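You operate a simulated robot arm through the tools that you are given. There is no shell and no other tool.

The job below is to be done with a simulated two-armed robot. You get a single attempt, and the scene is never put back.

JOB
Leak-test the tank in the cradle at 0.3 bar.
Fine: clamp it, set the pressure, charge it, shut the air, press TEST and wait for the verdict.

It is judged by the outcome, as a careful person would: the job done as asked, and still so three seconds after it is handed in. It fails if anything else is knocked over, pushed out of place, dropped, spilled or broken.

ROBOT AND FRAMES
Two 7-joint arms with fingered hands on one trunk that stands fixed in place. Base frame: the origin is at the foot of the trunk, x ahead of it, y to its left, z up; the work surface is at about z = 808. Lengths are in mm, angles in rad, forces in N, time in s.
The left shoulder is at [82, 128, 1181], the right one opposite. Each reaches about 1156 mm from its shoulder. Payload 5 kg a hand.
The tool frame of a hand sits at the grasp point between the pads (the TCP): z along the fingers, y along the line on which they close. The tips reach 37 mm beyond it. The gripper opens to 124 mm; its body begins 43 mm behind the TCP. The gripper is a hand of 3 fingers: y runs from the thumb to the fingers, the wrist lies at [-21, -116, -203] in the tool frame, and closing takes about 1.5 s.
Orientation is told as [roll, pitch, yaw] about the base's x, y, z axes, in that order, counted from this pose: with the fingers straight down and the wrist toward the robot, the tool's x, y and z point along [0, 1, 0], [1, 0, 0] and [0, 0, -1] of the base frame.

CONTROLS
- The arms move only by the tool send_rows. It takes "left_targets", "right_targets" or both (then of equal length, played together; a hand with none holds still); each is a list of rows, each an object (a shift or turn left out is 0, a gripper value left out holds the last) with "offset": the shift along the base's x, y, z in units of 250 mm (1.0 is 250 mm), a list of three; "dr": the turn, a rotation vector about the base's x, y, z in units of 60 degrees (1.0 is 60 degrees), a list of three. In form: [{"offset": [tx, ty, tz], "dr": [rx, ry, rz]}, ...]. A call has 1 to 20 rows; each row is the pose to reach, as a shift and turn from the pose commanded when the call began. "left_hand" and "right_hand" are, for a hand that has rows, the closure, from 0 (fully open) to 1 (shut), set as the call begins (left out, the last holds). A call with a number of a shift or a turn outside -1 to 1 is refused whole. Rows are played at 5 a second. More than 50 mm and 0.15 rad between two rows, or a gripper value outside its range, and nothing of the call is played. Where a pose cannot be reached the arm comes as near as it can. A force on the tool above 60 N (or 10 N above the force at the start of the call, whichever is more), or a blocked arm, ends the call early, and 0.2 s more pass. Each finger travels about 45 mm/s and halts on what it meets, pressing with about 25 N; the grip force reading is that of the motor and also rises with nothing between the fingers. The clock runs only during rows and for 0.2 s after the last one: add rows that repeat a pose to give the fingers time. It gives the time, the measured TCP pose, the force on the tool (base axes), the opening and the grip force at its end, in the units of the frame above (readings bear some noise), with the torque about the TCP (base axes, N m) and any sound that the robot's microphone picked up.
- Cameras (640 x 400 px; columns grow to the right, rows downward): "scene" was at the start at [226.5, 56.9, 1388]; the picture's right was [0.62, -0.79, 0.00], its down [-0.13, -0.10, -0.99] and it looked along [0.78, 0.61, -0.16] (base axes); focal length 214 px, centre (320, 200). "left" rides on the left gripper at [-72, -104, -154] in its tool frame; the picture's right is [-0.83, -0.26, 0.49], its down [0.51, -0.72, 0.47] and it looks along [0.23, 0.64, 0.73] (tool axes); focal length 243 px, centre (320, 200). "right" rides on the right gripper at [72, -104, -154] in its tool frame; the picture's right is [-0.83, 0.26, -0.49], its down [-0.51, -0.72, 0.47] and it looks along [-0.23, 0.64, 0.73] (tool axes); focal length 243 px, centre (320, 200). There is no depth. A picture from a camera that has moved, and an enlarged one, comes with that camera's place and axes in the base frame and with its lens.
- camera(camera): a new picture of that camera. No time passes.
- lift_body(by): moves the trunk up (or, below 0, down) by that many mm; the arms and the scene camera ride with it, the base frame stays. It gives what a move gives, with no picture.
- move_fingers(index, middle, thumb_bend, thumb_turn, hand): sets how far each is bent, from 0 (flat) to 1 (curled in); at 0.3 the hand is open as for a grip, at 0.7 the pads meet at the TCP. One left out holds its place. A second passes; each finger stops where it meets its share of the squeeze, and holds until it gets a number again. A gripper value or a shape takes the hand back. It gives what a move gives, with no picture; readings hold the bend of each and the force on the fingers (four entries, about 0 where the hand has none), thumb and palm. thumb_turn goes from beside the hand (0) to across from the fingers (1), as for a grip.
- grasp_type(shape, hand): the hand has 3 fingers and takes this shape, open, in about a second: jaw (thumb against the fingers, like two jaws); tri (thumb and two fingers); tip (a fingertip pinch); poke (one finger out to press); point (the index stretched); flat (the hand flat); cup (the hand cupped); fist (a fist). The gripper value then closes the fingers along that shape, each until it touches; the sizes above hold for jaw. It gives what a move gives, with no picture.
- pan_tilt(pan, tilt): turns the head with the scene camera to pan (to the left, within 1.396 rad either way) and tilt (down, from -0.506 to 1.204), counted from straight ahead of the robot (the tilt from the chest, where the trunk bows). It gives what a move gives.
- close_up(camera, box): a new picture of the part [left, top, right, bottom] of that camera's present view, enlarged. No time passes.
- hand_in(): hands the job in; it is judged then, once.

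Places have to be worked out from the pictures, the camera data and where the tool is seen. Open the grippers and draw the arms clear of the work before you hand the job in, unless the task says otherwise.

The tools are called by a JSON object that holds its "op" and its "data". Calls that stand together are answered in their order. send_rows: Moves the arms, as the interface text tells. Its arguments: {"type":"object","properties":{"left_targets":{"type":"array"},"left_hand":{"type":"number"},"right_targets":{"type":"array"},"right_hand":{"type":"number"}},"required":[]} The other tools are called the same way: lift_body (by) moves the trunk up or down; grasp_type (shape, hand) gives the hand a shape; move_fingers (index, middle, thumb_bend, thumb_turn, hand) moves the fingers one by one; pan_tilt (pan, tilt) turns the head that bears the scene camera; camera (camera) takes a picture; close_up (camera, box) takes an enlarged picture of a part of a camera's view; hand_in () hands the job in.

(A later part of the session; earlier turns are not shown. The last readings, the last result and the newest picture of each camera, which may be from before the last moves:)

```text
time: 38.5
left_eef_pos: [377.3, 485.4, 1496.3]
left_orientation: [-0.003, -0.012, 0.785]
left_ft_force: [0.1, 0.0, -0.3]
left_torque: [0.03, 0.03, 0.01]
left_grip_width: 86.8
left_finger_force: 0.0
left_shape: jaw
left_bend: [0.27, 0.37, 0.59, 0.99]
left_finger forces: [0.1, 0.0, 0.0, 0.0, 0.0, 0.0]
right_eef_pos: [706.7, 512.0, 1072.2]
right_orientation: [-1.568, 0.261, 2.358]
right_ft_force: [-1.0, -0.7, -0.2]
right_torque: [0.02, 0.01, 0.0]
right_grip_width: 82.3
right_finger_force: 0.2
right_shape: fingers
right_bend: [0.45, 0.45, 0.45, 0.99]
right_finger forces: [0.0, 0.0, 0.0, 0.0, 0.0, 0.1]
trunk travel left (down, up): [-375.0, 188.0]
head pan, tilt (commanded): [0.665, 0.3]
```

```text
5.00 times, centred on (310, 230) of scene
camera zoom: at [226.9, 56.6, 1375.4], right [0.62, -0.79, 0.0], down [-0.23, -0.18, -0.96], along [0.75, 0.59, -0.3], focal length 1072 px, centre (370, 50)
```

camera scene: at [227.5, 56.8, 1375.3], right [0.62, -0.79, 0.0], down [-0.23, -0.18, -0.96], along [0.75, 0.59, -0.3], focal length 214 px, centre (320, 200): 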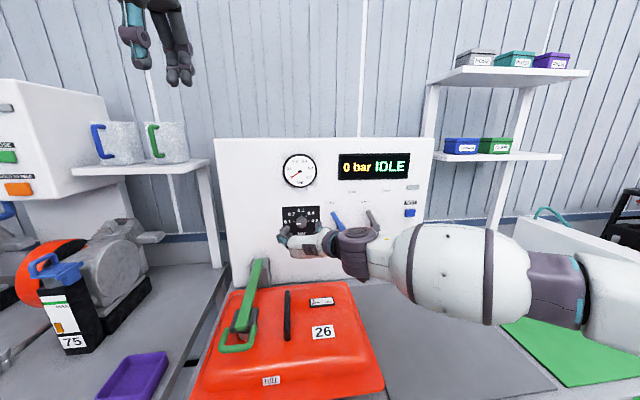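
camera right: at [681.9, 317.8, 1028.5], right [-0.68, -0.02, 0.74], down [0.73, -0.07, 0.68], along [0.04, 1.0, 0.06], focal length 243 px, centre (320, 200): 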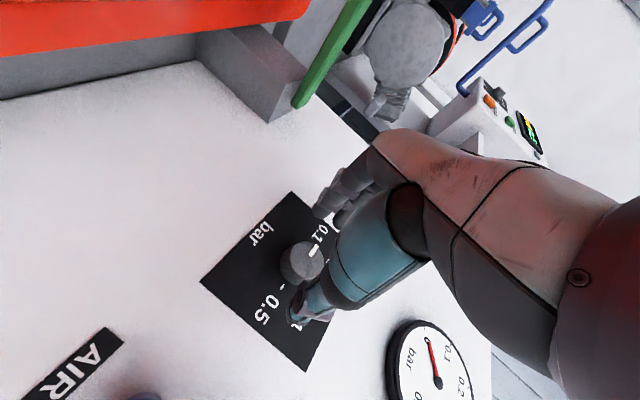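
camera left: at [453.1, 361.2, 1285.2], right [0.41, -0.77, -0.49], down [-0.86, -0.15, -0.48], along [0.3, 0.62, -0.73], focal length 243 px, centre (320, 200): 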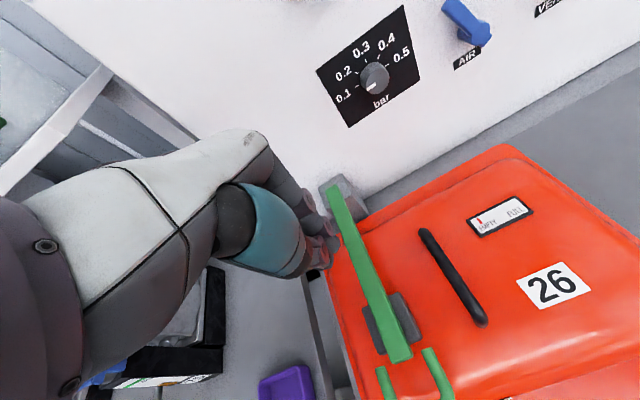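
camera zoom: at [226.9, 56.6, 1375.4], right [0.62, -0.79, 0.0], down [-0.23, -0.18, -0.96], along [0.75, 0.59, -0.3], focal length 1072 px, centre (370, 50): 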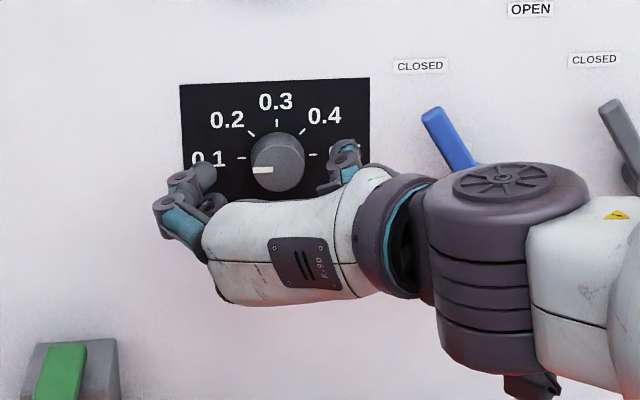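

The knob is now within about 4 mm of the tool axis. I'll advance 30 mm so the fingertips flank the knob.

{"op": "send_rows", "data": {"right_targets": [{"offset": [0.026, 0.03, -0.004]}, {"offset": [0.053, 0.06, -0.006]}, {"offset": [0.079, 0.09, -0.006]}, {"offset": [0.079, 0.09, -0.006]}]}}

{"op": "close_up", "data": {"camera": "right", "box": [200, 170, 400, 340]}}

{"op": "close_up", "data": {"camera": "scene", "box": [260, 190, 360, 270]}}

```text
time: 39.5
left_eef_pos: [375.5, 484.8, 1497.5]
left_orientation: [-0.003, -0.014, 0.784]
left_ft_force: [0.7, 0.5, 0.4]
left_torque: [0.0, 0.03, 0.03]
left_grip_width: 86.5
left_finger_force: 0.1
left_shape: jaw
left_bend: [0.27, 0.37, 0.59, 0.99]
left_finger forces: [0.0, 0.1, 0.1, 0.1, 0.0, 0.0]
right_eef_pos: [724.6, 533.7, 1069.3]
right_orientation: [-1.571, 0.26, 2.361]
right_ft_force: [-15.5, -15.1, -3.8]
right_torque: [-0.22, 0.03, 1.03]
right_grip_width: 82.7
right_finger_force: 10.4
right_shape: fingers
right_bend: [0.45, 0.44, 0.45, 0.99]
right_finger forces: [0.0, 21.7, 0.0, 0.0, 0.0, 0.0]
trunk travel left (down, up): [-375.0, 188.0]
head pan, tilt (commanded): [0.665, 0.3]
```

```text
2.35 times, centred on (300, 255) of right
camera zoom: at [699.8, 340.1, 1027.4], right [-0.68, -0.02, 0.74], down [0.73, -0.06, 0.68], along [0.03, 1.0, 0.06], focal length 571 px, centre (367, 71)
```

zoom: 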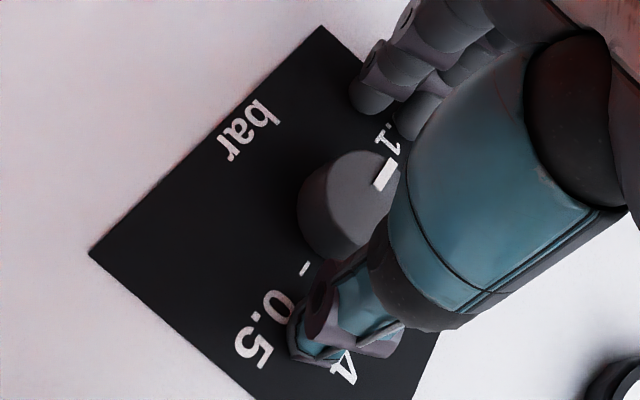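

```text
5.00 times, centred on (310, 230) of scene
camera zoom: at [225.4, 55.3, 1375.7], right [0.62, -0.79, 0.0], down [-0.23, -0.18, -0.96], along [0.75, 0.59, -0.29], focal length 1072 px, centre (370, 50)
```

zoom: 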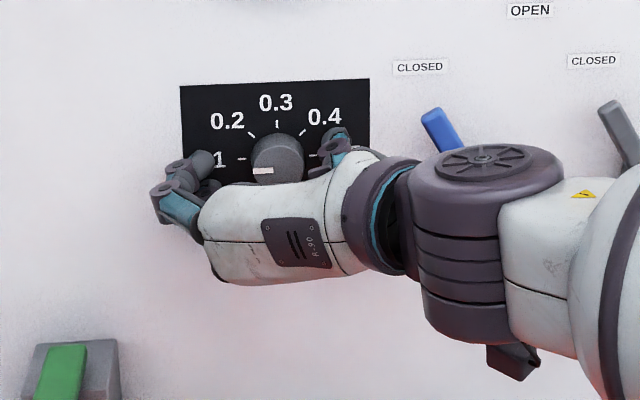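

The middle finger is touching the panel face at about 22 N. I'll back off 5 mm and then close the fingers onto the knob.

{"op": "send_rows", "data": {"right_targets": [{"offset": [-0.016, -0.016, 0]}, {"offset": [-0.016, -0.016, 0]}]}}

{"op": "move_fingers", "data": {"hand": "right", "index": 0.56, "middle": 0.56, "thumb_bend": 0.56}}

{"op": "close_up", "data": {"camera": "right", "box": [200, 170, 400, 340]}}

{"op": "close_up", "data": {"camera": "scene", "box": [260, 190, 360, 270]}}

```text
time: 40.1
left_eef_pos: [377.2, 485.5, 1495.8]
left_orientation: [-0.002, -0.011, 0.784]
left_ft_force: [0.6, -0.2, -0.2]
left_torque: [0.0, -0.01, -0.01]
left_grip_width: 86.9
left_finger_force: 0.1
left_shape: jaw
left_bend: [0.27, 0.37, 0.59, 0.99]
left_finger forces: [0.1, 0.1, 0.0, 0.0, 0.0, 0.0]
right_eef_pos: [723.8, 530.4, 1070.1]
right_orientation: [-1.572, 0.262, 2.356]
right_ft_force: [0.0, -0.1, 0.4]
right_torque: [0.0, 0.03, -0.01]
right_grip_width: 82.6
right_finger_force: 0.1
right_shape: fingers
right_bend: [0.45, 0.45, 0.45, 0.99]
right_finger forces: [0.1, 0.0, 0.1, 0.0, 0.0, 0.1]
trunk travel left (down, up): [-375.0, 188.0]
head pan, tilt (commanded): [0.665, 0.3]
```

```text
time: 41.1
left_eef_pos: [376.9, 485.7, 1495.5]
left_orientation: [-0.004, -0.012, 0.786]
left_ft_force: [0.4, 0.3, 0.4]
left_torque: [-0.04, 0.01, -0.01]
left_grip_width: 86.6
left_finger_force: 0.0
left_shape: jaw
left_bend: [0.27, 0.37, 0.59, 0.99]
left_finger forces: [0.1, 0.0, 0.0, 0.1, 0.1, 0.0]
right_eef_pos: [723.1, 530.3, 1069.6]
right_orientation: [-1.567, 0.26, 2.358]
right_ft_force: [-0.1, 0.3, -0.2]
right_torque: [-0.03, -0.02, -0.01]
right_grip_width: 49.7
right_finger_force: 0.1
right_shape: fingers
right_bend: [0.56, 0.56, 0.56, 1.0]
right_finger forces: [0.0, 0.0, 0.0, 0.0, 0.3, 0.0]
trunk travel left (down, up): [-375.0, 188.0]
head pan, tilt (commanded): [0.665, 0.3]
```

```text
2.35 times, centred on (300, 255) of right
camera zoom: at [698.0, 336.9, 1026.8], right [-0.68, -0.02, 0.74], down [0.73, -0.07, 0.68], along [0.04, 1.0, 0.06], focal length 571 px, centre (367, 71)
```

zoom: 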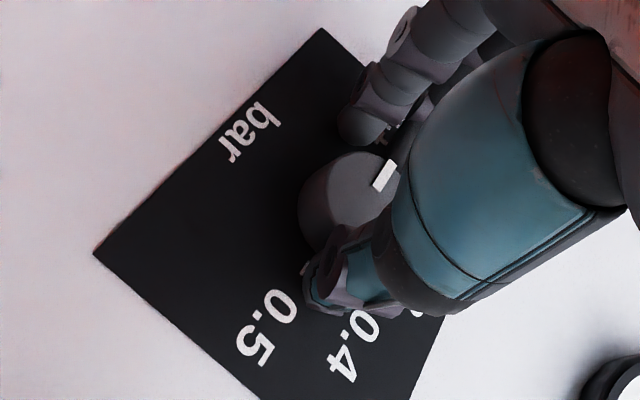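

```text
5.00 times, centred on (310, 230) of scene
camera zoom: at [226.8, 57.1, 1375.4], right [0.62, -0.79, 0.0], down [-0.23, -0.18, -0.96], along [0.75, 0.59, -0.3], focal length 1072 px, centre (370, 50)
```

zoom: 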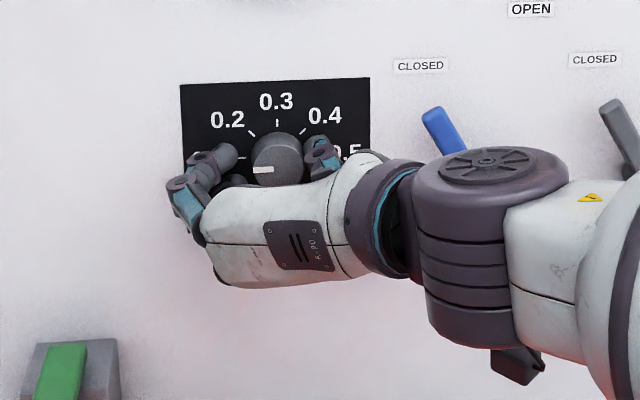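

The opening is 50 mm around the 38 mm knob. I'll close further until the fingers bear on it.

{"op": "move_fingers", "data": {"hand": "right", "index": 0.64, "middle": 0.64, "thumb_bend": 0.62}}

{"op": "close_up", "data": {"camera": "right", "box": [200, 170, 400, 340]}}

{"op": "close_up", "data": {"camera": "scene", "box": [260, 190, 360, 270]}}

```text
time: 42.1
left_eef_pos: [378.5, 486.1, 1495.3]
left_orientation: [-0.002, -0.012, 0.786]
left_ft_force: [0.1, 0.1, 0.4]
left_torque: [0.02, -0.01, -0.03]
left_grip_width: 86.9
left_finger_force: 0.0
left_shape: jaw
left_bend: [0.27, 0.37, 0.59, 0.99]
left_finger forces: [0.1, 0.0, 0.0, 0.0, 0.0, 0.0]
right_eef_pos: [722.0, 529.6, 1068.7]
right_orientation: [-1.569, 0.26, 2.357]
right_ft_force: [3.1, -2.6, 0.5]
right_torque: [0.03, -0.02, -0.07]
right_grip_width: 38.6
right_finger_force: 4.3
right_shape: fingers
right_bend: [0.62, 0.64, 0.58, 1.0]
right_finger forces: [2.0, 0.5, 0.0, 0.0, 5.9, 0.0]
trunk travel left (down, up): [-375.0, 188.0]
head pan, tilt (commanded): [0.665, 0.3]
```

```text
2.35 times, centred on (300, 255) of right
camera zoom: at [698.4, 336.6, 1026.7], right [-0.68, -0.02, 0.74], down [0.73, -0.07, 0.68], along [0.04, 1.0, 0.06], focal length 571 px, centre (367, 71)
```

zoom: 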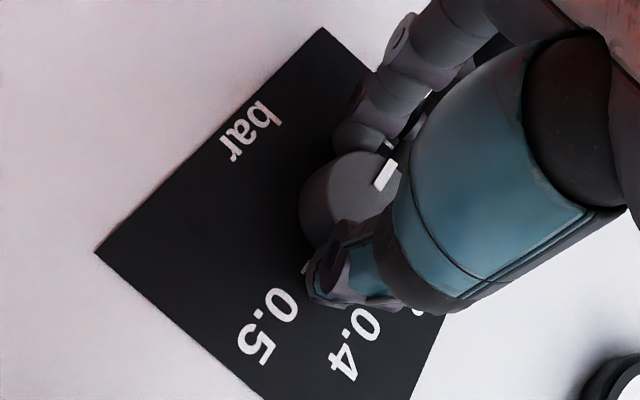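

```text
5.00 times, centred on (310, 230) of scene
camera zoom: at [227.2, 56.9, 1375.4], right [0.62, -0.79, 0.0], down [-0.23, -0.18, -0.96], along [0.75, 0.59, -0.3], focal length 1072 px, centre (370, 50)
```

zoom: 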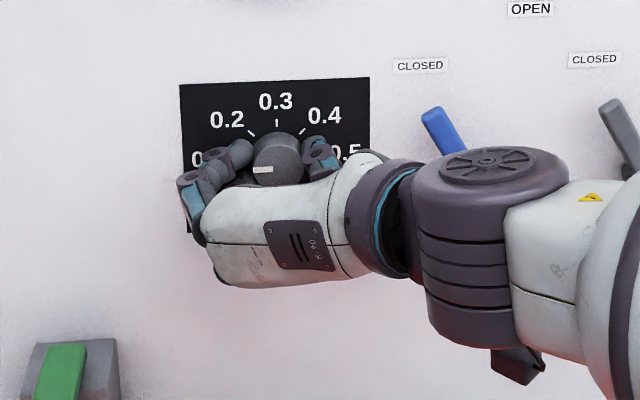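

The fingers now bear lightly on the knob, with a 38.6 mm opening. I'll squeeze a bit more firmly and turn 45° clockwise about the knob axis.

{"op": "move_fingers", "data": {"hand": "right", "index": 0.72, "middle": 0.72, "thumb_bend": 0.66}}

{"op": "send_rows", "data": {"right_targets": [{"dr": [0.066, 0.066, 0]}, {"dr": [0.133, 0.133, 0]}, {"dr": [0.199, 0.199, 0]}, {"dr": [0.265, 0.265, 0]}, {"dr": [0.331, 0.331, 0]}, {"dr": [0.398, 0.398, 0]}, {"dr": [0.464, 0.464, 0]}, {"dr": [0.53, 0.53, 0]}]}}

{"op": "close_up", "data": {"camera": "right", "box": [200, 170, 400, 340]}}

{"op": "close_up", "data": {"camera": "scene", "box": [260, 190, 360, 270]}}

```text
time: 43.1
left_eef_pos: [377.0, 487.8, 1496.0]
left_orientation: [-0.004, -0.01, 0.784]
left_ft_force: [-0.3, -0.6, -0.2]
left_torque: [-0.06, -0.01, 0.01]
left_grip_width: 86.5
left_finger_force: 0.0
left_shape: jaw
left_bend: [0.27, 0.37, 0.59, 0.99]
left_finger forces: [0.0, 0.0, 0.0, 0.0, 0.1, 0.0]
right_eef_pos: [721.9, 530.8, 1068.5]
right_orientation: [-1.569, 0.262, 2.358]
right_ft_force: [-1.4, 8.2, -1.1]
right_torque: [-0.01, -0.03, 0.08]
right_grip_width: 36.3
right_finger_force: 14.4
right_shape: fingers
right_bend: [0.62, 0.66, 0.59, 1.0]
right_finger forces: [9.0, 8.4, 0.0, 0.0, 11.2, 0.0]
trunk travel left (down, up): [-375.0, 188.0]
head pan, tilt (commanded): [0.665, 0.3]
```

```text
time: 44.9
left_eef_pos: [376.0, 487.1, 1496.7]
left_orientation: [-0.003, -0.012, 0.785]
left_ft_force: [-0.5, -0.8, 0.7]
left_torque: [0.04, 0.02, 0.03]
left_grip_width: 86.7
left_finger_force: 0.1
left_shape: jaw
left_bend: [0.27, 0.37, 0.59, 0.99]
left_finger forces: [0.0, 0.1, 0.0, 0.0, 0.0, 0.0]
right_eef_pos: [720.8, 529.5, 1069.4]
right_orientation: [-1.574, -0.523, 2.361]
right_ft_force: [4.1, 9.3, 13.9]
right_torque: [0.27, -0.35, 0.16]
right_grip_width: 35.9
right_finger_force: 14.6
right_shape: fingers
right_bend: [0.62, 0.65, 0.59, 1.0]
right_finger forces: [8.5, 12.2, 0.0, 0.0, 8.8, 0.0]
trunk travel left (down, up): [-375.0, 188.0]
head pan, tilt (commanded): [0.665, 0.3]
```

```text
2.35 times, centred on (300, 255) of right
camera zoom: at [650.5, 383.8, 955.8], right [-0.21, -0.48, 0.85], down [0.96, -0.29, 0.08], along [0.2, 0.83, 0.52], focal length 571 px, centre (367, 71)
```

zoom: 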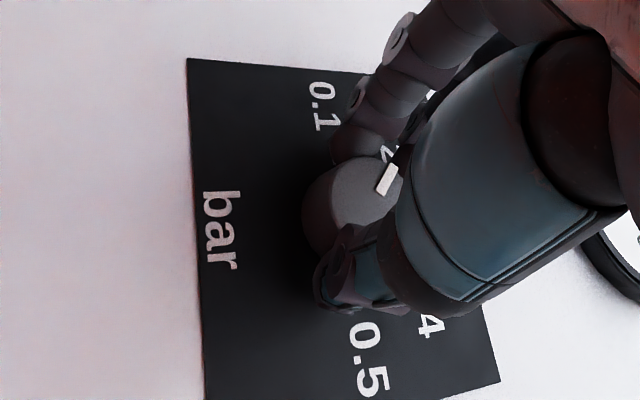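

```text
5.00 times, centred on (310, 230) of scene
camera zoom: at [226.1, 57.5, 1375.6], right [0.62, -0.79, 0.0], down [-0.23, -0.18, -0.96], along [0.75, 0.59, -0.3], focal length 1072 px, centre (370, 50)
```

zoom: 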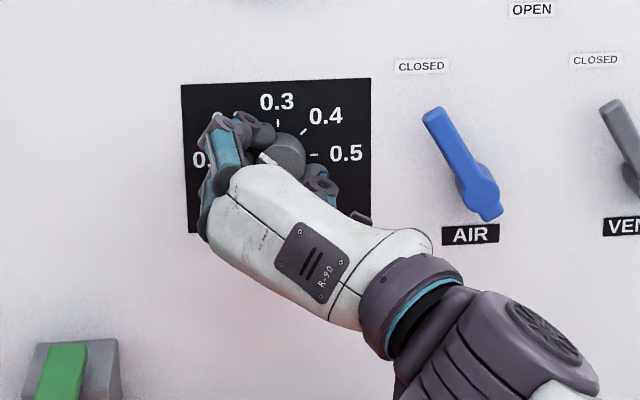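

The knob has turned with the hand to about 0.2. I'll turn another 45° toward 0.3.

{"op": "send_rows", "data": {"right_targets": [{"dr": [0.066, 0.066, 0]}, {"dr": [0.133, 0.133, 0]}, {"dr": [0.199, 0.199, 0]}, {"dr": [0.265, 0.265, 0]}, {"dr": [0.331, 0.331, 0]}, {"dr": [0.398, 0.398, 0]}, {"dr": [0.464, 0.464, 0]}, {"dr": [0.53, 0.53, 0]}, {"dr": [0.53, 0.53, 0]}]}}

{"op": "close_up", "data": {"camera": "right", "box": [200, 170, 400, 340]}}

{"op": "camera", "data": {"camera": "scene"}}

{"op": "close_up", "data": {"camera": "scene", "box": [270, 195, 340, 250]}}

```text
time: 47.1
left_eef_pos: [356.8, 467.4, 1504.5]
left_orientation: [-0.003, -0.029, 0.786]
left_ft_force: [-1.7, 0.9, 0.5]
left_torque: [-0.09, -0.15, -0.06]
left_grip_width: 86.8
left_finger_force: 0.1
left_shape: jaw
left_bend: [0.27, 0.37, 0.59, 0.99]
left_finger forces: [0.0, 0.0, 0.0, 0.0, 0.0, 0.0]
right_eef_pos: [716.3, 501.6, 1129.7]
right_orientation: [-1.847, -1.274, 2.605]
right_ft_force: [0.2, 0.8, 0.6]
right_torque: [0.04, -0.02, -0.01]
right_grip_width: 9.0
right_finger_force: 0.1
right_shape: fingers
right_bend: [0.71, 0.72, 0.66, 1.0]
right_finger forces: [0.0, 0.0, 0.0, 0.0, 0.0, 0.0]
trunk travel left (down, up): [-375.0, 188.0]
head pan, tilt (commanded): [0.665, 0.3]
stopped in row 9 (right hand): the arm was blocked; the commanded pose is now the measured one
```

```text
2.35 times, centred on (300, 255) of right
camera zoom: at [585.3, 430.2, 997.9], right [0.12, -0.89, 0.44], down [0.85, -0.14, -0.51], along [0.51, 0.44, 0.74], focal length 571 px, centre (367, 71)
```

zoom: 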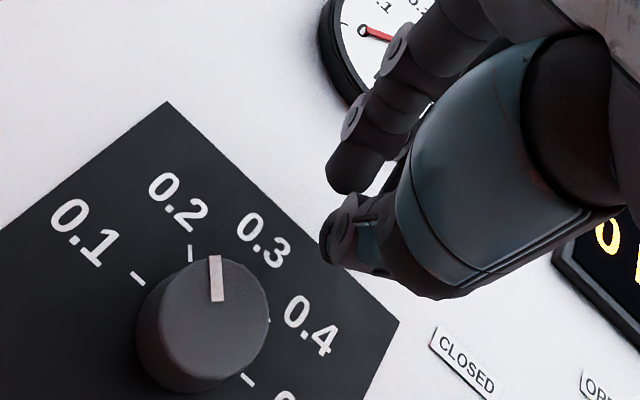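

```text
taken
camera scene: at [208.2, 39.8, 1377.3], right [0.62, -0.79, 0.0], down [-0.22, -0.17, -0.96], along [0.76, 0.59, -0.28], focal length 214 px, centre (320, 200)
```

scene: 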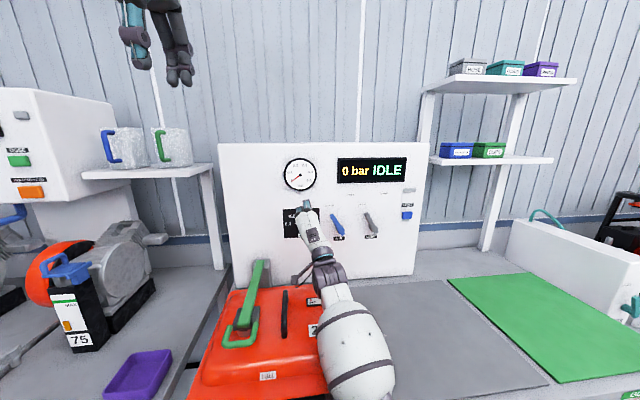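

```text
7.27 times, centred on (305, 222) of scene
camera zoom: at [208.2, 39.8, 1377.3], right [0.62, -0.79, 0.0], down [-0.22, -0.17, -0.96], along [0.76, 0.59, -0.28], focal length 1560 px, centre (429, 36)
```

zoom: 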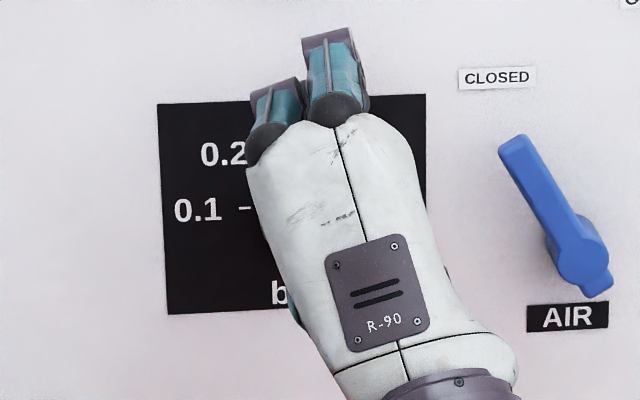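

The arm was blocked before the turn finished: the forearm seems to have met the tank area as the wrist swung down, and the fingers slipped off the knob, leaving it between 0.2 and 0.3. I'll back out by rolling back and lifting, then inspect.

{"op": "send_rows", "data": {"right_targets": [{"offset": [-0.01, -0.01, 0.04], "dr": [-0.066, -0.066, 0]}, {"offset": [-0.03, -0.03, 0.08], "dr": [-0.133, -0.133, 0]}, {"offset": [-0.05, -0.05, 0.12], "dr": [-0.199, -0.199, 0]}, {"offset": [-0.07, -0.07, 0.15], "dr": [-0.265, -0.265, 0]}, {"offset": [-0.09, -0.09, 0.18], "dr": [-0.331, -0.331, 0]}, {"offset": [-0.11, -0.11, 0.2], "dr": [-0.398, -0.398, 0]}, {"offset": [-0.13, -0.13, 0.2], "dr": [-0.464, -0.464, 0]}, {"offset": [-0.15, -0.15, 0.2], "dr": [-0.53, -0.53, 0]}]}}

{"op": "camera", "data": {"camera": "scene"}}

{"op": "camera", "data": {"camera": "right"}}

```text
time: 48.9
left_eef_pos: [378.5, 484.4, 1495.1]
left_orientation: [-0.002, -0.014, 0.785]
left_ft_force: [-0.8, -0.3, 1.1]
left_torque: [0.02, -0.04, 0.0]
left_grip_width: 87.0
left_finger_force: 0.0
left_shape: jaw
left_bend: [0.27, 0.37, 0.59, 0.99]
left_finger forces: [0.1, 0.0, 0.0, 0.0, 0.0, 0.1]
right_eef_pos: [689.9, 482.5, 1153.4]
right_orientation: [-1.614, -0.505, 2.405]
right_ft_force: [0.6, -0.2, -0.1]
right_torque: [0.0, -0.01, 0.04]
right_grip_width: 8.7
right_finger_force: 0.0
right_shape: fingers
right_bend: [0.71, 0.72, 0.66, 1.0]
right_finger forces: [0.0, 0.0, 0.0, 0.0, 0.0, 0.0]
trunk travel left (down, up): [-375.0, 188.0]
head pan, tilt (commanded): [0.665, 0.3]
```

```text
taken
camera scene: at [226.8, 56.0, 1375.4], right [0.62, -0.79, 0.0], down [-0.23, -0.18, -0.96], along [0.75, 0.59, -0.3], focal length 214 px, centre (320, 200)
```

scene: 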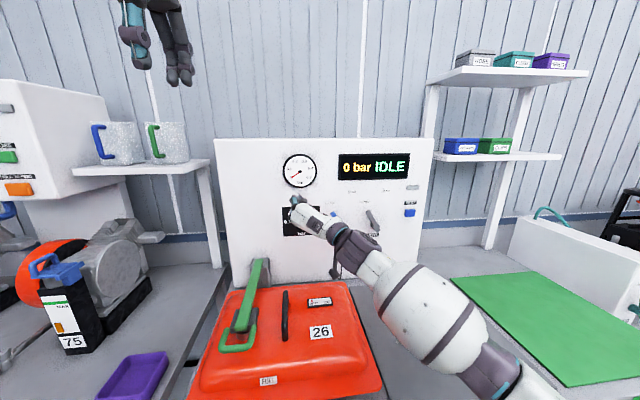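

```text
taken
camera right: at [627.6, 335.3, 1035.5], right [-0.23, -0.5, 0.83], down [0.96, -0.26, 0.11], along [0.16, 0.82, 0.54], focal length 243 px, centre (320, 200)
```

right: 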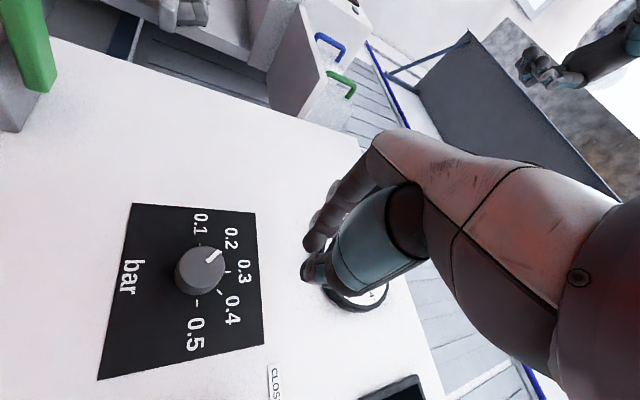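

The arm is free again, the trunk has settled, and the tank, clamp and labels appear in the same image positions as before. I'll zoom in on the knob and tank to check.

{"op": "close_up", "data": {"camera": "right", "box": [90, 190, 290, 390]}}

{"op": "close_up", "data": {"camera": "scene", "box": [190, 240, 400, 400]}}

```text
2.00 times, centred on (190, 290) of right
camera zoom: at [627.6, 335.3, 1035.5], right [-0.23, -0.5, 0.83], down [0.96, -0.26, 0.11], along [0.16, 0.82, 0.54], focal length 485 px, centre (580, 20)
```

zoom: 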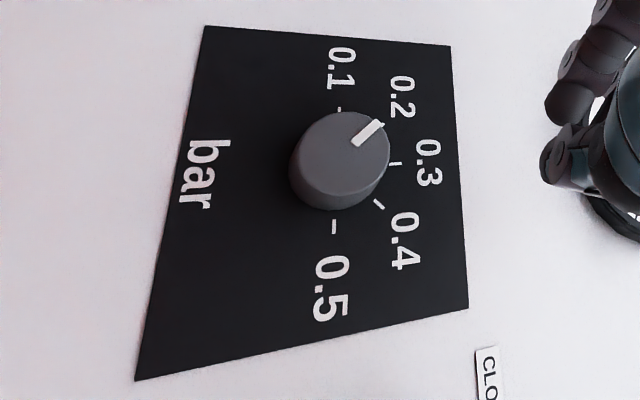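

```text
2.50 times, centred on (295, 320) of scene
camera zoom: at [226.8, 56.0, 1375.4], right [0.62, -0.79, 0.0], down [-0.23, -0.18, -0.96], along [0.75, 0.59, -0.3], focal length 536 px, centre (382, -100)
```

zoom: 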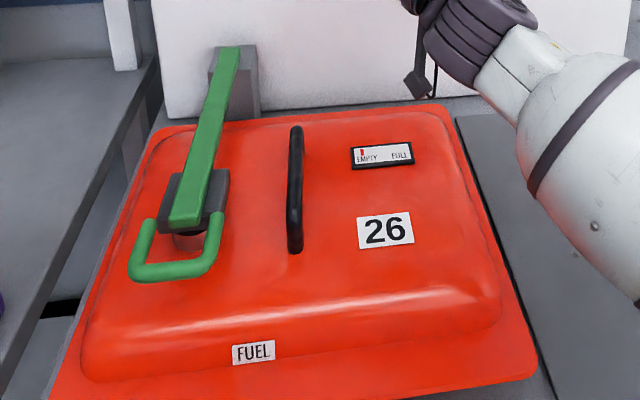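

The knob now points at 0.2 and the tank is undisturbed. I'll open the fingers, back to the standoff with the orientation corrected, then roll to −108° so the next 45° turn stays in the range that worked.

{"op": "move_fingers", "data": {"hand": "right", "index": 0.45, "middle": 0.45, "thumb_bend": 0.45, "thumb_turn": 1.0}}

{"op": "send_rows", "data": {"right_targets": [{"offset": [-0.05, -0.03, 0], "dr": [-0.0128, 0.0128, -0.0133]}, {"offset": [-0.107, -0.057, -0.05], "dr": [-0.0255, 0.0255, -0.0266]}, {"offset": [-0.107, -0.057, -0.12], "dr": [-0.0255, 0.0255, -0.0266]}, {"offset": [-0.107, -0.057, -0.2], "dr": [-0.0255, 0.0255, -0.0266]}]}}

{"op": "send_rows", "data": {"right_targets": [{"dr": [-0.079, -0.079, 0]}, {"dr": [-0.158, -0.158, 0]}, {"dr": [-0.237, -0.237, 0]}, {"dr": [-0.317, -0.317, 0]}, {"dr": [-0.396, -0.396, 0]}, {"dr": [-0.475, -0.475, 0]}, {"dr": [-0.554, -0.554, 0]}, {"dr": [-0.554, -0.554, 0]}]}}

{"op": "close_up", "data": {"camera": "right", "box": [170, 190, 350, 350]}}

```text
time: 49.9
left_eef_pos: [376.2, 487.6, 1496.2]
left_orientation: [-0.004, -0.011, 0.785]
left_ft_force: [0.4, 0.0, 0.6]
left_torque: [0.0, -0.01, -0.01]
left_grip_width: 86.9
left_finger_force: 0.0
left_shape: jaw
left_bend: [0.27, 0.37, 0.59, 0.99]
left_finger forces: [0.0, 0.1, 0.0, 0.0, 0.1, 0.0]
right_eef_pos: [691.1, 483.3, 1153.4]
right_orientation: [-1.615, -0.507, 2.405]
right_ft_force: [-0.9, 0.4, 0.8]
right_torque: [-0.02, 0.03, 0.04]
right_grip_width: 82.6
right_finger_force: 0.2
right_shape: fingers
right_bend: [0.45, 0.45, 0.45, 0.99]
right_finger forces: [0.0, 0.0, 0.0, 0.1, 0.0, 0.1]
trunk travel left (down, up): [-375.0, 188.0]
head pan, tilt (commanded): [0.665, 0.3]
```

```text
time: 50.9
left_eef_pos: [377.4, 485.1, 1495.0]
left_orientation: [-0.003, -0.012, 0.784]
left_ft_force: [-0.2, -1.0, -0.1]
left_torque: [-0.01, -0.01, 0.02]
left_grip_width: 86.7
left_finger_force: 0.0
left_shape: jaw
left_bend: [0.27, 0.37, 0.59, 0.99]
left_finger forces: [0.0, 0.0, 0.0, 0.1, 0.1, 0.0]
right_eef_pos: [664.1, 470.1, 1105.2]
right_orientation: [-1.573, -0.508, 2.355]
right_ft_force: [0.0, 0.6, -0.2]
right_torque: [-0.01, -0.01, -0.01]
right_grip_width: 82.5
right_finger_force: 0.1
right_shape: fingers
right_bend: [0.45, 0.45, 0.45, 0.99]
right_finger forces: [0.1, 0.0, 0.0, 0.0, 0.0, 0.1]
trunk travel left (down, up): [-375.0, 188.0]
head pan, tilt (commanded): [0.665, 0.3]
```

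```text
time: 52.7
left_eef_pos: [377.3, 485.6, 1494.9]
left_orientation: [-0.005, -0.014, 0.787]
left_ft_force: [-0.1, -0.7, -0.6]
left_torque: [0.04, -0.01, 0.0]
left_grip_width: 86.8
left_finger_force: 0.1
left_shape: jaw
left_bend: [0.27, 0.37, 0.59, 0.99]
left_finger forces: [0.0, 0.0, 0.0, 0.0, 0.1, 0.1]
right_eef_pos: [663.0, 468.2, 1104.1]
right_orientation: [-1.571, 0.314, 2.355]
right_ft_force: [0.3, 0.4, 0.2]
right_torque: [-0.02, -0.01, 0.01]
right_grip_width: 82.3
right_finger_force: 0.1
right_shape: fingers
right_bend: [0.45, 0.45, 0.45, 0.99]
right_finger forces: [0.1, 0.1, 0.0, 0.0, 0.1, 0.0]
trunk travel left (down, up): [-375.0, 188.0]
head pan, tilt (commanded): [0.665, 0.3]
```

```text
2.50 times, centred on (260, 270) of right
camera zoom: at [640.8, 274.5, 1068.3], right [-0.71, 0.01, 0.71], down [0.71, -0.04, 0.7], along [0.04, 1.0, 0.02], focal length 606 px, centre (470, 25)
```

zoom: 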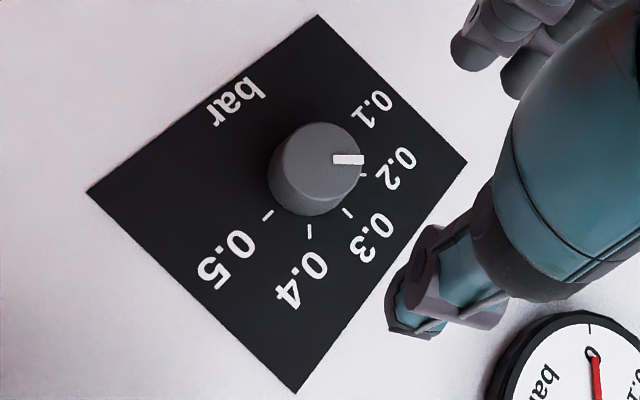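

The pointer is exactly on 0.2, and the knob centre re-measures at v≈137, z≈1070. I'll move in to the same grip depth as before.

{"op": "send_rows", "data": {"right_targets": [{"offset": [0.06, 0.062, -0.08]}, {"offset": [0.12, 0.124, -0.138]}, {"offset": [0.16, 0.165, -0.138]}, {"offset": [0.2, 0.206, -0.138]}, {"offset": [0.24, 0.247, -0.138]}, {"offset": [0.24, 0.247, -0.138]}]}}

{"op": "move_fingers", "data": {"hand": "right", "index": 0.62, "middle": 0.62, "thumb_bend": 0.6}}

{"op": "move_fingers", "data": {"hand": "right", "index": 0.72, "middle": 0.72, "thumb_bend": 0.66}}

{"op": "close_up", "data": {"camera": "right", "box": [200, 170, 400, 340]}}

```text
time: 54.1
left_eef_pos: [376.7, 485.8, 1494.6]
left_orientation: [-0.004, -0.013, 0.785]
left_ft_force: [-0.2, 0.0, 0.0]
left_torque: [0.01, -0.02, -0.02]
left_grip_width: 86.7
left_finger_force: 0.0
left_shape: jaw
left_bend: [0.27, 0.37, 0.59, 0.99]
left_finger forces: [0.1, 0.1, 0.1, 0.0, 0.1, 0.0]
right_eef_pos: [721.6, 531.0, 1070.1]
right_orientation: [-1.573, 0.313, 2.355]
right_ft_force: [0.1, -0.6, -0.1]
right_torque: [0.0, 0.02, -0.02]
right_grip_width: 82.7
right_finger_force: 0.0
right_shape: fingers
right_bend: [0.45, 0.45, 0.45, 0.99]
right_finger forces: [0.1, 0.0, 0.0, 0.0, 0.1, 0.1]
trunk travel left (down, up): [-375.0, 188.0]
head pan, tilt (commanded): [0.665, 0.3]
```

```text
time: 55.1
left_eef_pos: [376.6, 486.2, 1496.0]
left_orientation: [-0.003, -0.013, 0.785]
left_ft_force: [0.7, 0.5, 0.2]
left_torque: [0.02, -0.01, 0.01]
left_grip_width: 86.6
left_finger_force: 0.0
left_shape: jaw
left_bend: [0.27, 0.37, 0.59, 0.99]
left_finger forces: [0.0, 0.0, 0.0, 0.0, 0.1, 0.0]
right_eef_pos: [722.3, 530.6, 1070.4]
right_orientation: [-1.571, 0.312, 2.355]
right_ft_force: [2.3, -2.0, 0.1]
right_torque: [0.01, 0.0, -0.06]
right_grip_width: 39.8
right_finger_force: 1.9
right_shape: fingers
right_bend: [0.61, 0.62, 0.57, 1.0]
right_finger forces: [0.5, 0.1, 0.0, 0.0, 3.8, 0.0]
trunk travel left (down, up): [-375.0, 188.0]
head pan, tilt (commanded): [0.665, 0.3]
```

```text
time: 56.1
left_eef_pos: [376.5, 487.2, 1495.7]
left_orientation: [-0.003, -0.009, 0.786]
left_ft_force: [0.0, -0.1, -0.5]
left_torque: [-0.03, -0.02, -0.02]
left_grip_width: 87.0
left_finger_force: 0.0
left_shape: jaw
left_bend: [0.27, 0.37, 0.59, 0.99]
left_finger forces: [0.0, 0.1, 0.0, 0.1, 0.1, 0.1]
right_eef_pos: [722.0, 533.2, 1070.2]
right_orientation: [-1.571, 0.315, 2.359]
right_ft_force: [-1.0, 7.4, 0.9]
right_torque: [0.07, -0.05, 0.04]
right_grip_width: 37.1
right_finger_force: 13.7
right_shape: fingers
right_bend: [0.62, 0.67, 0.59, 1.0]
right_finger forces: [9.2, 7.4, 0.0, 0.0, 10.7, 0.1]
trunk travel left (down, up): [-375.0, 188.0]
head pan, tilt (commanded): [0.665, 0.3]
```

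```text
2.35 times, centred on (300, 255) of right
camera zoom: at [698.9, 337.5, 1034.3], right [-0.71, 0.01, 0.71], down [0.71, -0.04, 0.7], along [0.03, 1.0, 0.02], focal length 571 px, centre (367, 71)
```

zoom: 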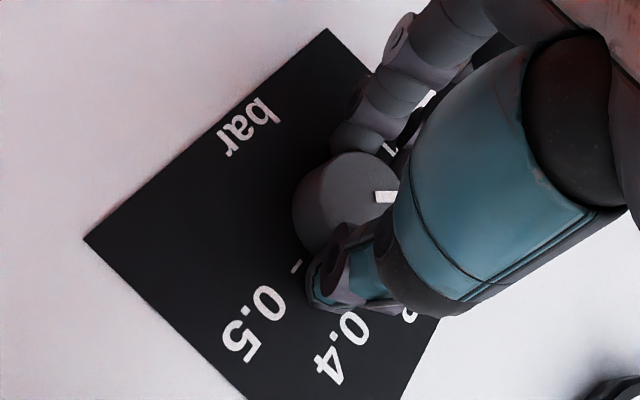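

The knob is gripped again (9, 7 and 11 N). I'll turn it 45° clockwise, from 0.2 to 0.3.

{"op": "send_rows", "data": {"right_targets": [{"dr": [0.066, 0.066, 0]}, {"dr": [0.133, 0.133, 0]}, {"dr": [0.199, 0.199, 0]}, {"dr": [0.265, 0.265, 0]}, {"dr": [0.331, 0.331, 0]}, {"dr": [0.398, 0.398, 0]}, {"dr": [0.464, 0.464, 0]}, {"dr": [0.53, 0.53, 0]}, {"dr": [0.53, 0.53, 0]}]}}

{"op": "close_up", "data": {"camera": "right", "box": [200, 170, 400, 340]}}

{"op": "close_up", "data": {"camera": "scene", "box": [260, 190, 360, 270]}}

```text
time: 58.1
left_eef_pos: [377.2, 486.4, 1497.0]
left_orientation: [-0.002, -0.012, 0.785]
left_ft_force: [0.1, 0.2, 0.2]
left_torque: [0.01, 0.0, -0.03]
left_grip_width: 86.7
left_finger_force: 0.0
left_shape: jaw
left_bend: [0.27, 0.37, 0.59, 0.99]
left_finger forces: [0.1, 0.1, 0.1, 0.1, 0.0, 0.1]
right_eef_pos: [722.5, 532.6, 1072.4]
right_orientation: [-1.574, -0.473, 2.358]
right_ft_force: [3.9, 2.0, 16.0]
right_torque: [0.34, -0.37, -0.04]
right_grip_width: 37.4
right_finger_force: 16.4
right_shape: fingers
right_bend: [0.63, 0.66, 0.59, 1.0]
right_finger forces: [7.6, 13.2, 0.1, 0.0, 10.9, 0.0]
trunk travel left (down, up): [-375.0, 188.0]
head pan, tilt (commanded): [0.665, 0.3]
```

```text
2.35 times, centred on (300, 255) of right
camera zoom: at [655.7, 380.5, 960.0], right [-0.25, -0.45, 0.86], down [0.95, -0.28, 0.12], along [0.19, 0.85, 0.5], focal length 571 px, centre (367, 71)
```

zoom: 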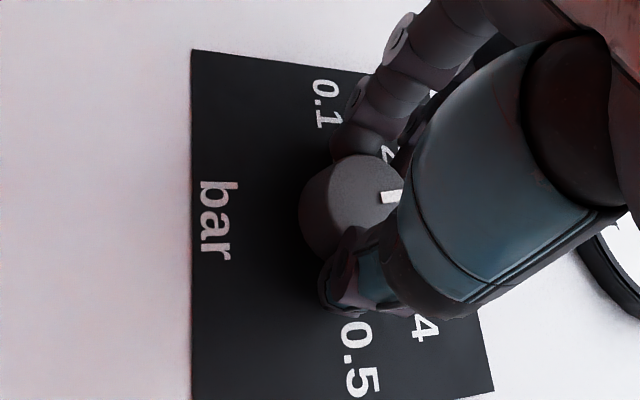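

```text
5.00 times, centred on (310, 230) of scene
camera zoom: at [225.6, 56.4, 1375.7], right [0.62, -0.79, 0.0], down [-0.23, -0.18, -0.96], along [0.75, 0.59, -0.29], focal length 1072 px, centre (370, 50)
```

zoom: 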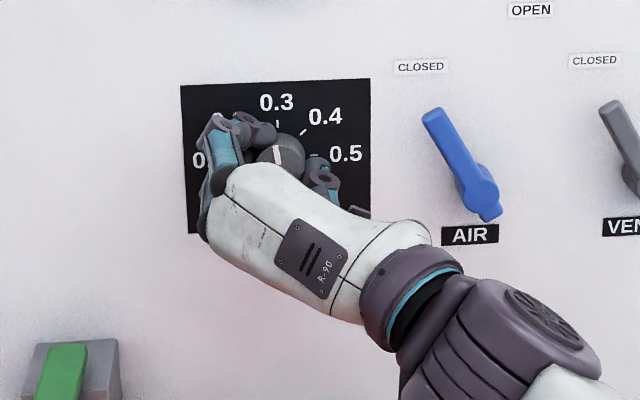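

The pointer now looks vertical at 0.3. I'll release, back the hand off and zoom in to confirm.

{"op": "move_fingers", "data": {"hand": "right", "index": 0.45, "middle": 0.45, "thumb_bend": 0.45}}

{"op": "send_rows", "data": {"right_targets": [{"offset": [-0.05, -0.05, 0]}, {"offset": [-0.12, -0.12, 0]}, {"offset": [-0.22, -0.22, 0.03]}, {"offset": [-0.3, -0.3, 0.06]}]}}

{"op": "close_up", "data": {"camera": "right", "box": [150, 170, 350, 370]}}

{"op": "close_up", "data": {"camera": "scene", "box": [260, 190, 360, 270]}}

```text
time: 59.1
left_eef_pos: [376.8, 486.2, 1495.3]
left_orientation: [-0.004, -0.012, 0.786]
left_ft_force: [-1.0, -0.5, 0.2]
left_torque: [-0.03, -0.03, -0.04]
left_grip_width: 86.9
left_finger_force: 0.0
left_shape: jaw
left_bend: [0.27, 0.37, 0.59, 0.99]
left_finger forces: [0.0, 0.0, 0.1, 0.1, 0.1, 0.0]
right_eef_pos: [723.2, 532.4, 1069.6]
right_orientation: [-1.572, -0.472, 2.357]
right_ft_force: [-2.7, -1.9, -1.4]
right_torque: [0.01, -0.06, 0.11]
right_grip_width: 82.5
right_finger_force: 1.7
right_shape: fingers
right_bend: [0.45, 0.46, 0.45, 0.99]
right_finger forces: [0.1, 3.9, 0.0, 0.0, 0.1, 0.0]
trunk travel left (down, up): [-375.0, 188.0]
head pan, tilt (commanded): [0.665, 0.3]
```

```text
time: 60.1
left_eef_pos: [376.7, 485.8, 1495.7]
left_orientation: [-0.004, -0.015, 0.784]
left_ft_force: [-0.7, -0.1, -0.4]
left_torque: [0.01, -0.01, -0.05]
left_grip_width: 86.7
left_finger_force: 0.1
left_shape: jaw
left_bend: [0.27, 0.37, 0.59, 0.99]
left_finger forces: [0.0, 0.1, 0.1, 0.0, 0.0, 0.0]
right_eef_pos: [648.5, 457.2, 1087.2]
right_orientation: [-1.574, -0.472, 2.359]
right_ft_force: [-0.9, 0.4, 1.2]
right_torque: [-0.01, 0.01, 0.02]
right_grip_width: 82.4
right_finger_force: 0.0
right_shape: fingers
right_bend: [0.45, 0.45, 0.45, 0.99]
right_finger forces: [0.0, 0.0, 0.0, 0.1, 0.0, 0.0]
trunk travel left (down, up): [-375.0, 188.0]
head pan, tilt (commanded): [0.665, 0.3]
```

```text
2.00 times, centred on (250, 270) of right
camera zoom: at [581.3, 306.0, 975.6], right [-0.25, -0.45, 0.86], down [0.95, -0.28, 0.12], along [0.19, 0.85, 0.5], focal length 485 px, centre (460, 60)
```

zoom: 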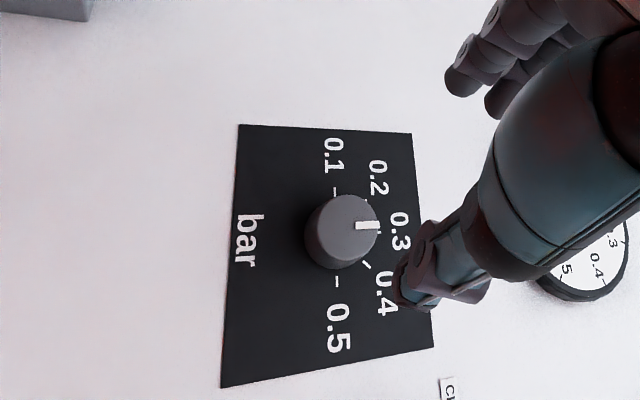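

```text
5.00 times, centred on (310, 230) of scene
camera zoom: at [226.4, 56.4, 1375.5], right [0.62, -0.79, 0.0], down [-0.23, -0.18, -0.96], along [0.75, 0.59, -0.29], focal length 1072 px, centre (370, 50)
```

zoom: 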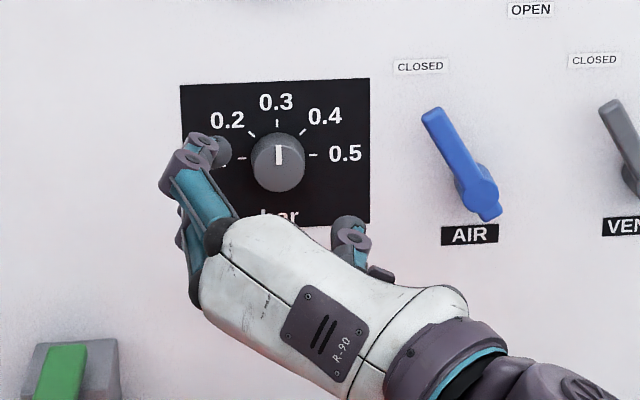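

The knob points exactly at 0.3. Next is the AIR lever: I'll narrow the fingers to about 46 mm, roll the hand so it closes sideways, and move in front of the lever's upper end.

{"op": "move_fingers", "data": {"hand": "right", "index": 0.57, "middle": 0.57, "thumb_bend": 0.57}}

{"op": "send_rows", "data": {"right_targets": [{"offset": [0.078, -0.058, 0.01], "dr": [-0.064, -0.064, 0]}, {"offset": [0.157, -0.116, 0.02], "dr": [-0.127, -0.127, 0]}, {"offset": [0.235, -0.174, 0.03], "dr": [-0.191, -0.191, 0]}, {"offset": [0.314, -0.232, 0.04], "dr": [-0.255, -0.255, 0]}, {"offset": [0.392, -0.29, 0.044], "dr": [-0.318, -0.318, 0]}, {"offset": [0.392, -0.29, 0.044], "dr": [-0.318, -0.318, 0]}]}}

{"op": "camera", "data": {"camera": "scene"}}

{"op": "camera", "data": {"camera": "right"}}

{"op": "close_up", "data": {"camera": "scene", "box": [290, 180, 410, 270]}}

```text
time: 61.1
left_eef_pos: [377.5, 486.2, 1495.6]
left_orientation: [-0.003, -0.012, 0.787]
left_ft_force: [0.4, -0.6, -0.7]
left_torque: [0.03, 0.02, 0.0]
left_grip_width: 86.9
left_finger_force: 0.0
left_shape: jaw
left_bend: [0.27, 0.37, 0.59, 0.99]
left_finger forces: [0.0, 0.0, 0.0, 0.1, 0.0, 0.1]
right_eef_pos: [648.4, 457.3, 1087.5]
right_orientation: [-1.572, -0.47, 2.356]
right_ft_force: [-0.9, -0.6, 0.3]
right_torque: [0.0, -0.01, 0.0]
right_grip_width: 49.7
right_finger_force: 0.0
right_shape: fingers
right_bend: [0.56, 0.56, 0.56, 1.0]
right_finger forces: [0.0, 0.0, 0.0, 0.1, 0.1, 0.0]
trunk travel left (down, up): [-375.0, 188.0]
head pan, tilt (commanded): [0.665, 0.3]
```

```text
time: 62.5
left_eef_pos: [377.5, 485.8, 1496.0]
left_orientation: [-0.003, -0.011, 0.785]
left_ft_force: [1.2, 0.5, 0.1]
left_torque: [0.01, 0.01, -0.01]
left_grip_width: 86.7
left_finger_force: 0.0
left_shape: jaw
left_bend: [0.27, 0.37, 0.59, 0.99]
left_finger forces: [0.0, 0.0, 0.0, 0.0, 0.0, 0.1]
right_eef_pos: [748.0, 385.2, 1096.6]
right_orientation: [-1.57, 0.0, 2.355]
right_ft_force: [0.8, -0.5, 0.1]
right_torque: [-0.01, -0.04, -0.01]
right_grip_width: 49.2
right_finger_force: 0.1
right_shape: fingers
right_bend: [0.56, 0.56, 0.56, 1.0]
right_finger forces: [0.0, 0.0, 0.0, 0.1, 0.0, 0.0]
trunk travel left (down, up): [-375.0, 188.0]
head pan, tilt (commanded): [0.665, 0.3]
```

```text
taken
camera scene: at [227.0, 57.4, 1375.3], right [0.62, -0.79, 0.0], down [-0.23, -0.18, -0.96], along [0.75, 0.59, -0.3], focal length 214 px, centre (320, 200)
```

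scene: 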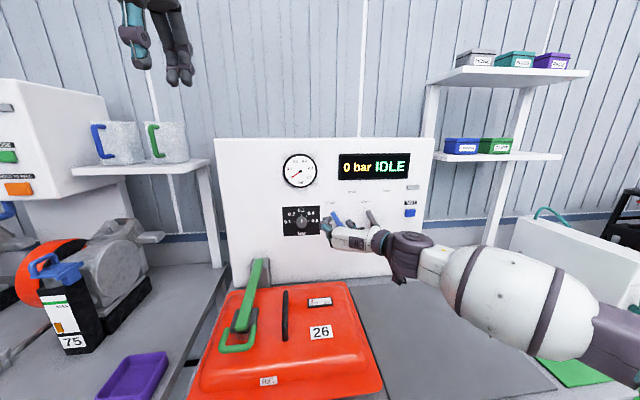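

```text
taken
camera right: at [712.9, 202.1, 1025.1], right [-0.53, -0.16, 0.83], down [0.84, -0.18, 0.51], along [0.06, 0.97, 0.23], focal length 243 px, centre (320, 200)
```

right: 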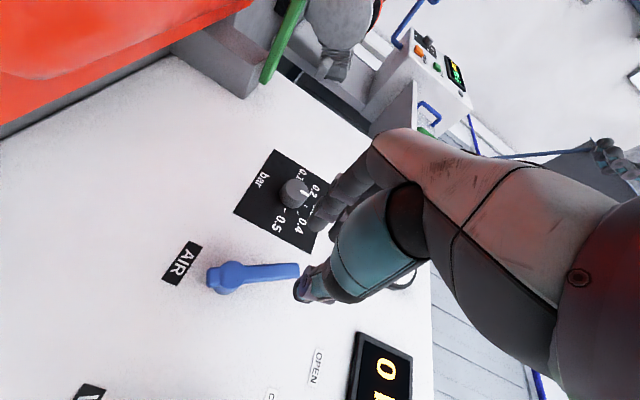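

```text
4.44 times, centred on (350, 225) of scene
camera zoom: at [227.0, 57.4, 1375.3], right [0.62, -0.79, 0.0], down [-0.23, -0.18, -0.96], along [0.75, 0.59, -0.3], focal length 953 px, centre (187, 89)
```

zoom: 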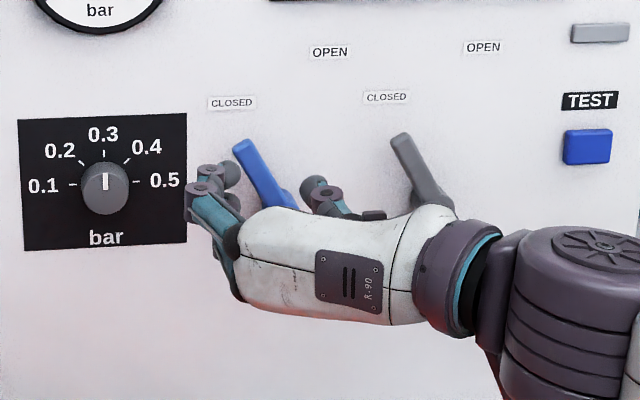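

The lever end measures v≈250, z≈1107, which lies within the finger opening centred at v≈256. I'll advance so the fingers straddle the lever.

{"op": "send_rows", "data": {"right_targets": [{"offset": [0.05, 0.05, 0]}, {"offset": [0.1, 0.1, 0]}, {"offset": [0.15, 0.15, 0]}, {"offset": [0.19, 0.19, 0]}, {"offset": [0.19, 0.19, 0]}]}}

{"op": "close_up", "data": {"camera": "right", "box": [160, 150, 400, 350]}}

{"op": "close_up", "data": {"camera": "scene", "box": [290, 180, 410, 270]}}

```text
time: 63.7
left_eef_pos: [377.2, 487.0, 1495.4]
left_orientation: [-0.003, -0.013, 0.786]
left_ft_force: [0.4, -0.6, 0.3]
left_torque: [0.02, -0.03, 0.01]
left_grip_width: 86.5
left_finger_force: 0.0
left_shape: jaw
left_bend: [0.27, 0.37, 0.59, 0.99]
left_finger forces: [0.0, 0.0, 0.1, 0.0, 0.0, 0.0]
right_eef_pos: [793.8, 430.8, 1096.6]
right_orientation: [-1.573, -0.001, 2.357]
right_ft_force: [0.1, -0.2, -0.5]
right_torque: [-0.01, 0.01, 0.01]
right_grip_width: 49.4
right_finger_force: 0.0
right_shape: fingers
right_bend: [0.56, 0.56, 0.56, 1.0]
right_finger forces: [0.1, 0.0, 0.0, 0.1, 0.0, 0.1]
trunk travel left (down, up): [-375.0, 188.0]
head pan, tilt (commanded): [0.665, 0.3]
```

```text
2.00 times, centred on (280, 250) of right
camera zoom: at [758.5, 249.0, 1023.9], right [-0.53, -0.16, 0.83], down [0.84, -0.18, 0.51], along [0.06, 0.97, 0.23], focal length 485 px, centre (400, 100)
```

zoom: 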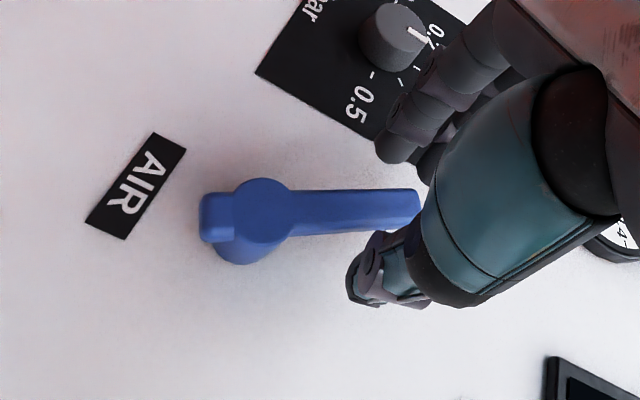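

```text
4.44 times, centred on (350, 225) of scene
camera zoom: at [226.7, 56.8, 1375.5], right [0.62, -0.79, 0.0], down [-0.23, -0.18, -0.96], along [0.75, 0.59, -0.3], focal length 953 px, centre (187, 89)
```

zoom: 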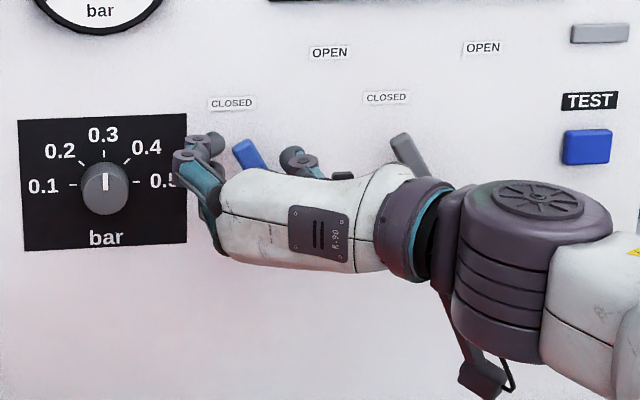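

The lever is straddled by the fingers and thumb with no contact force. I'll narrow the cage a little so it won't reach the VENT lever as it swings right.

{"op": "move_fingers", "data": {"hand": "right", "index": 0.62, "middle": 0.62, "thumb_bend": 0.61}}

{"op": "close_up", "data": {"camera": "right", "box": [160, 150, 400, 350]}}

```text
time: 64.7
left_eef_pos: [376.4, 486.5, 1495.5]
left_orientation: [-0.005, -0.012, 0.785]
left_ft_force: [0.3, 0.3, -0.4]
left_torque: [0.03, 0.0, -0.03]
left_grip_width: 86.6
left_finger_force: 0.2
left_shape: jaw
left_bend: [0.27, 0.37, 0.59, 0.99]
left_finger forces: [0.1, 0.0, 0.1, 0.1, 0.0, 0.1]
right_eef_pos: [793.8, 430.7, 1094.9]
right_orientation: [-1.571, -0.002, 2.356]
right_ft_force: [-1.1, -0.2, 0.4]
right_torque: [0.06, -0.04, 0.0]
right_grip_width: 32.6
right_finger_force: 0.5
right_shape: fingers
right_bend: [0.62, 0.62, 0.61, 1.0]
right_finger forces: [0.0, 0.8, 0.0, 0.1, 0.0, 0.0]
trunk travel left (down, up): [-375.0, 188.0]
head pan, tilt (commanded): [0.665, 0.3]
```

```text
2.00 times, centred on (280, 250) of right
camera zoom: at [758.4, 249.2, 1023.8], right [-0.53, -0.16, 0.83], down [0.84, -0.18, 0.51], along [0.06, 0.97, 0.23], focal length 485 px, centre (400, 100)
```

zoom: 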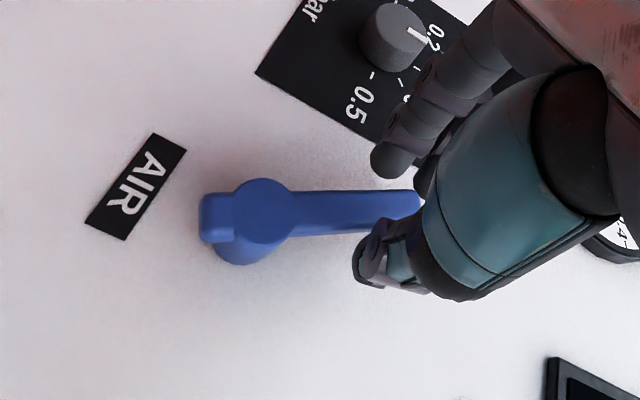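

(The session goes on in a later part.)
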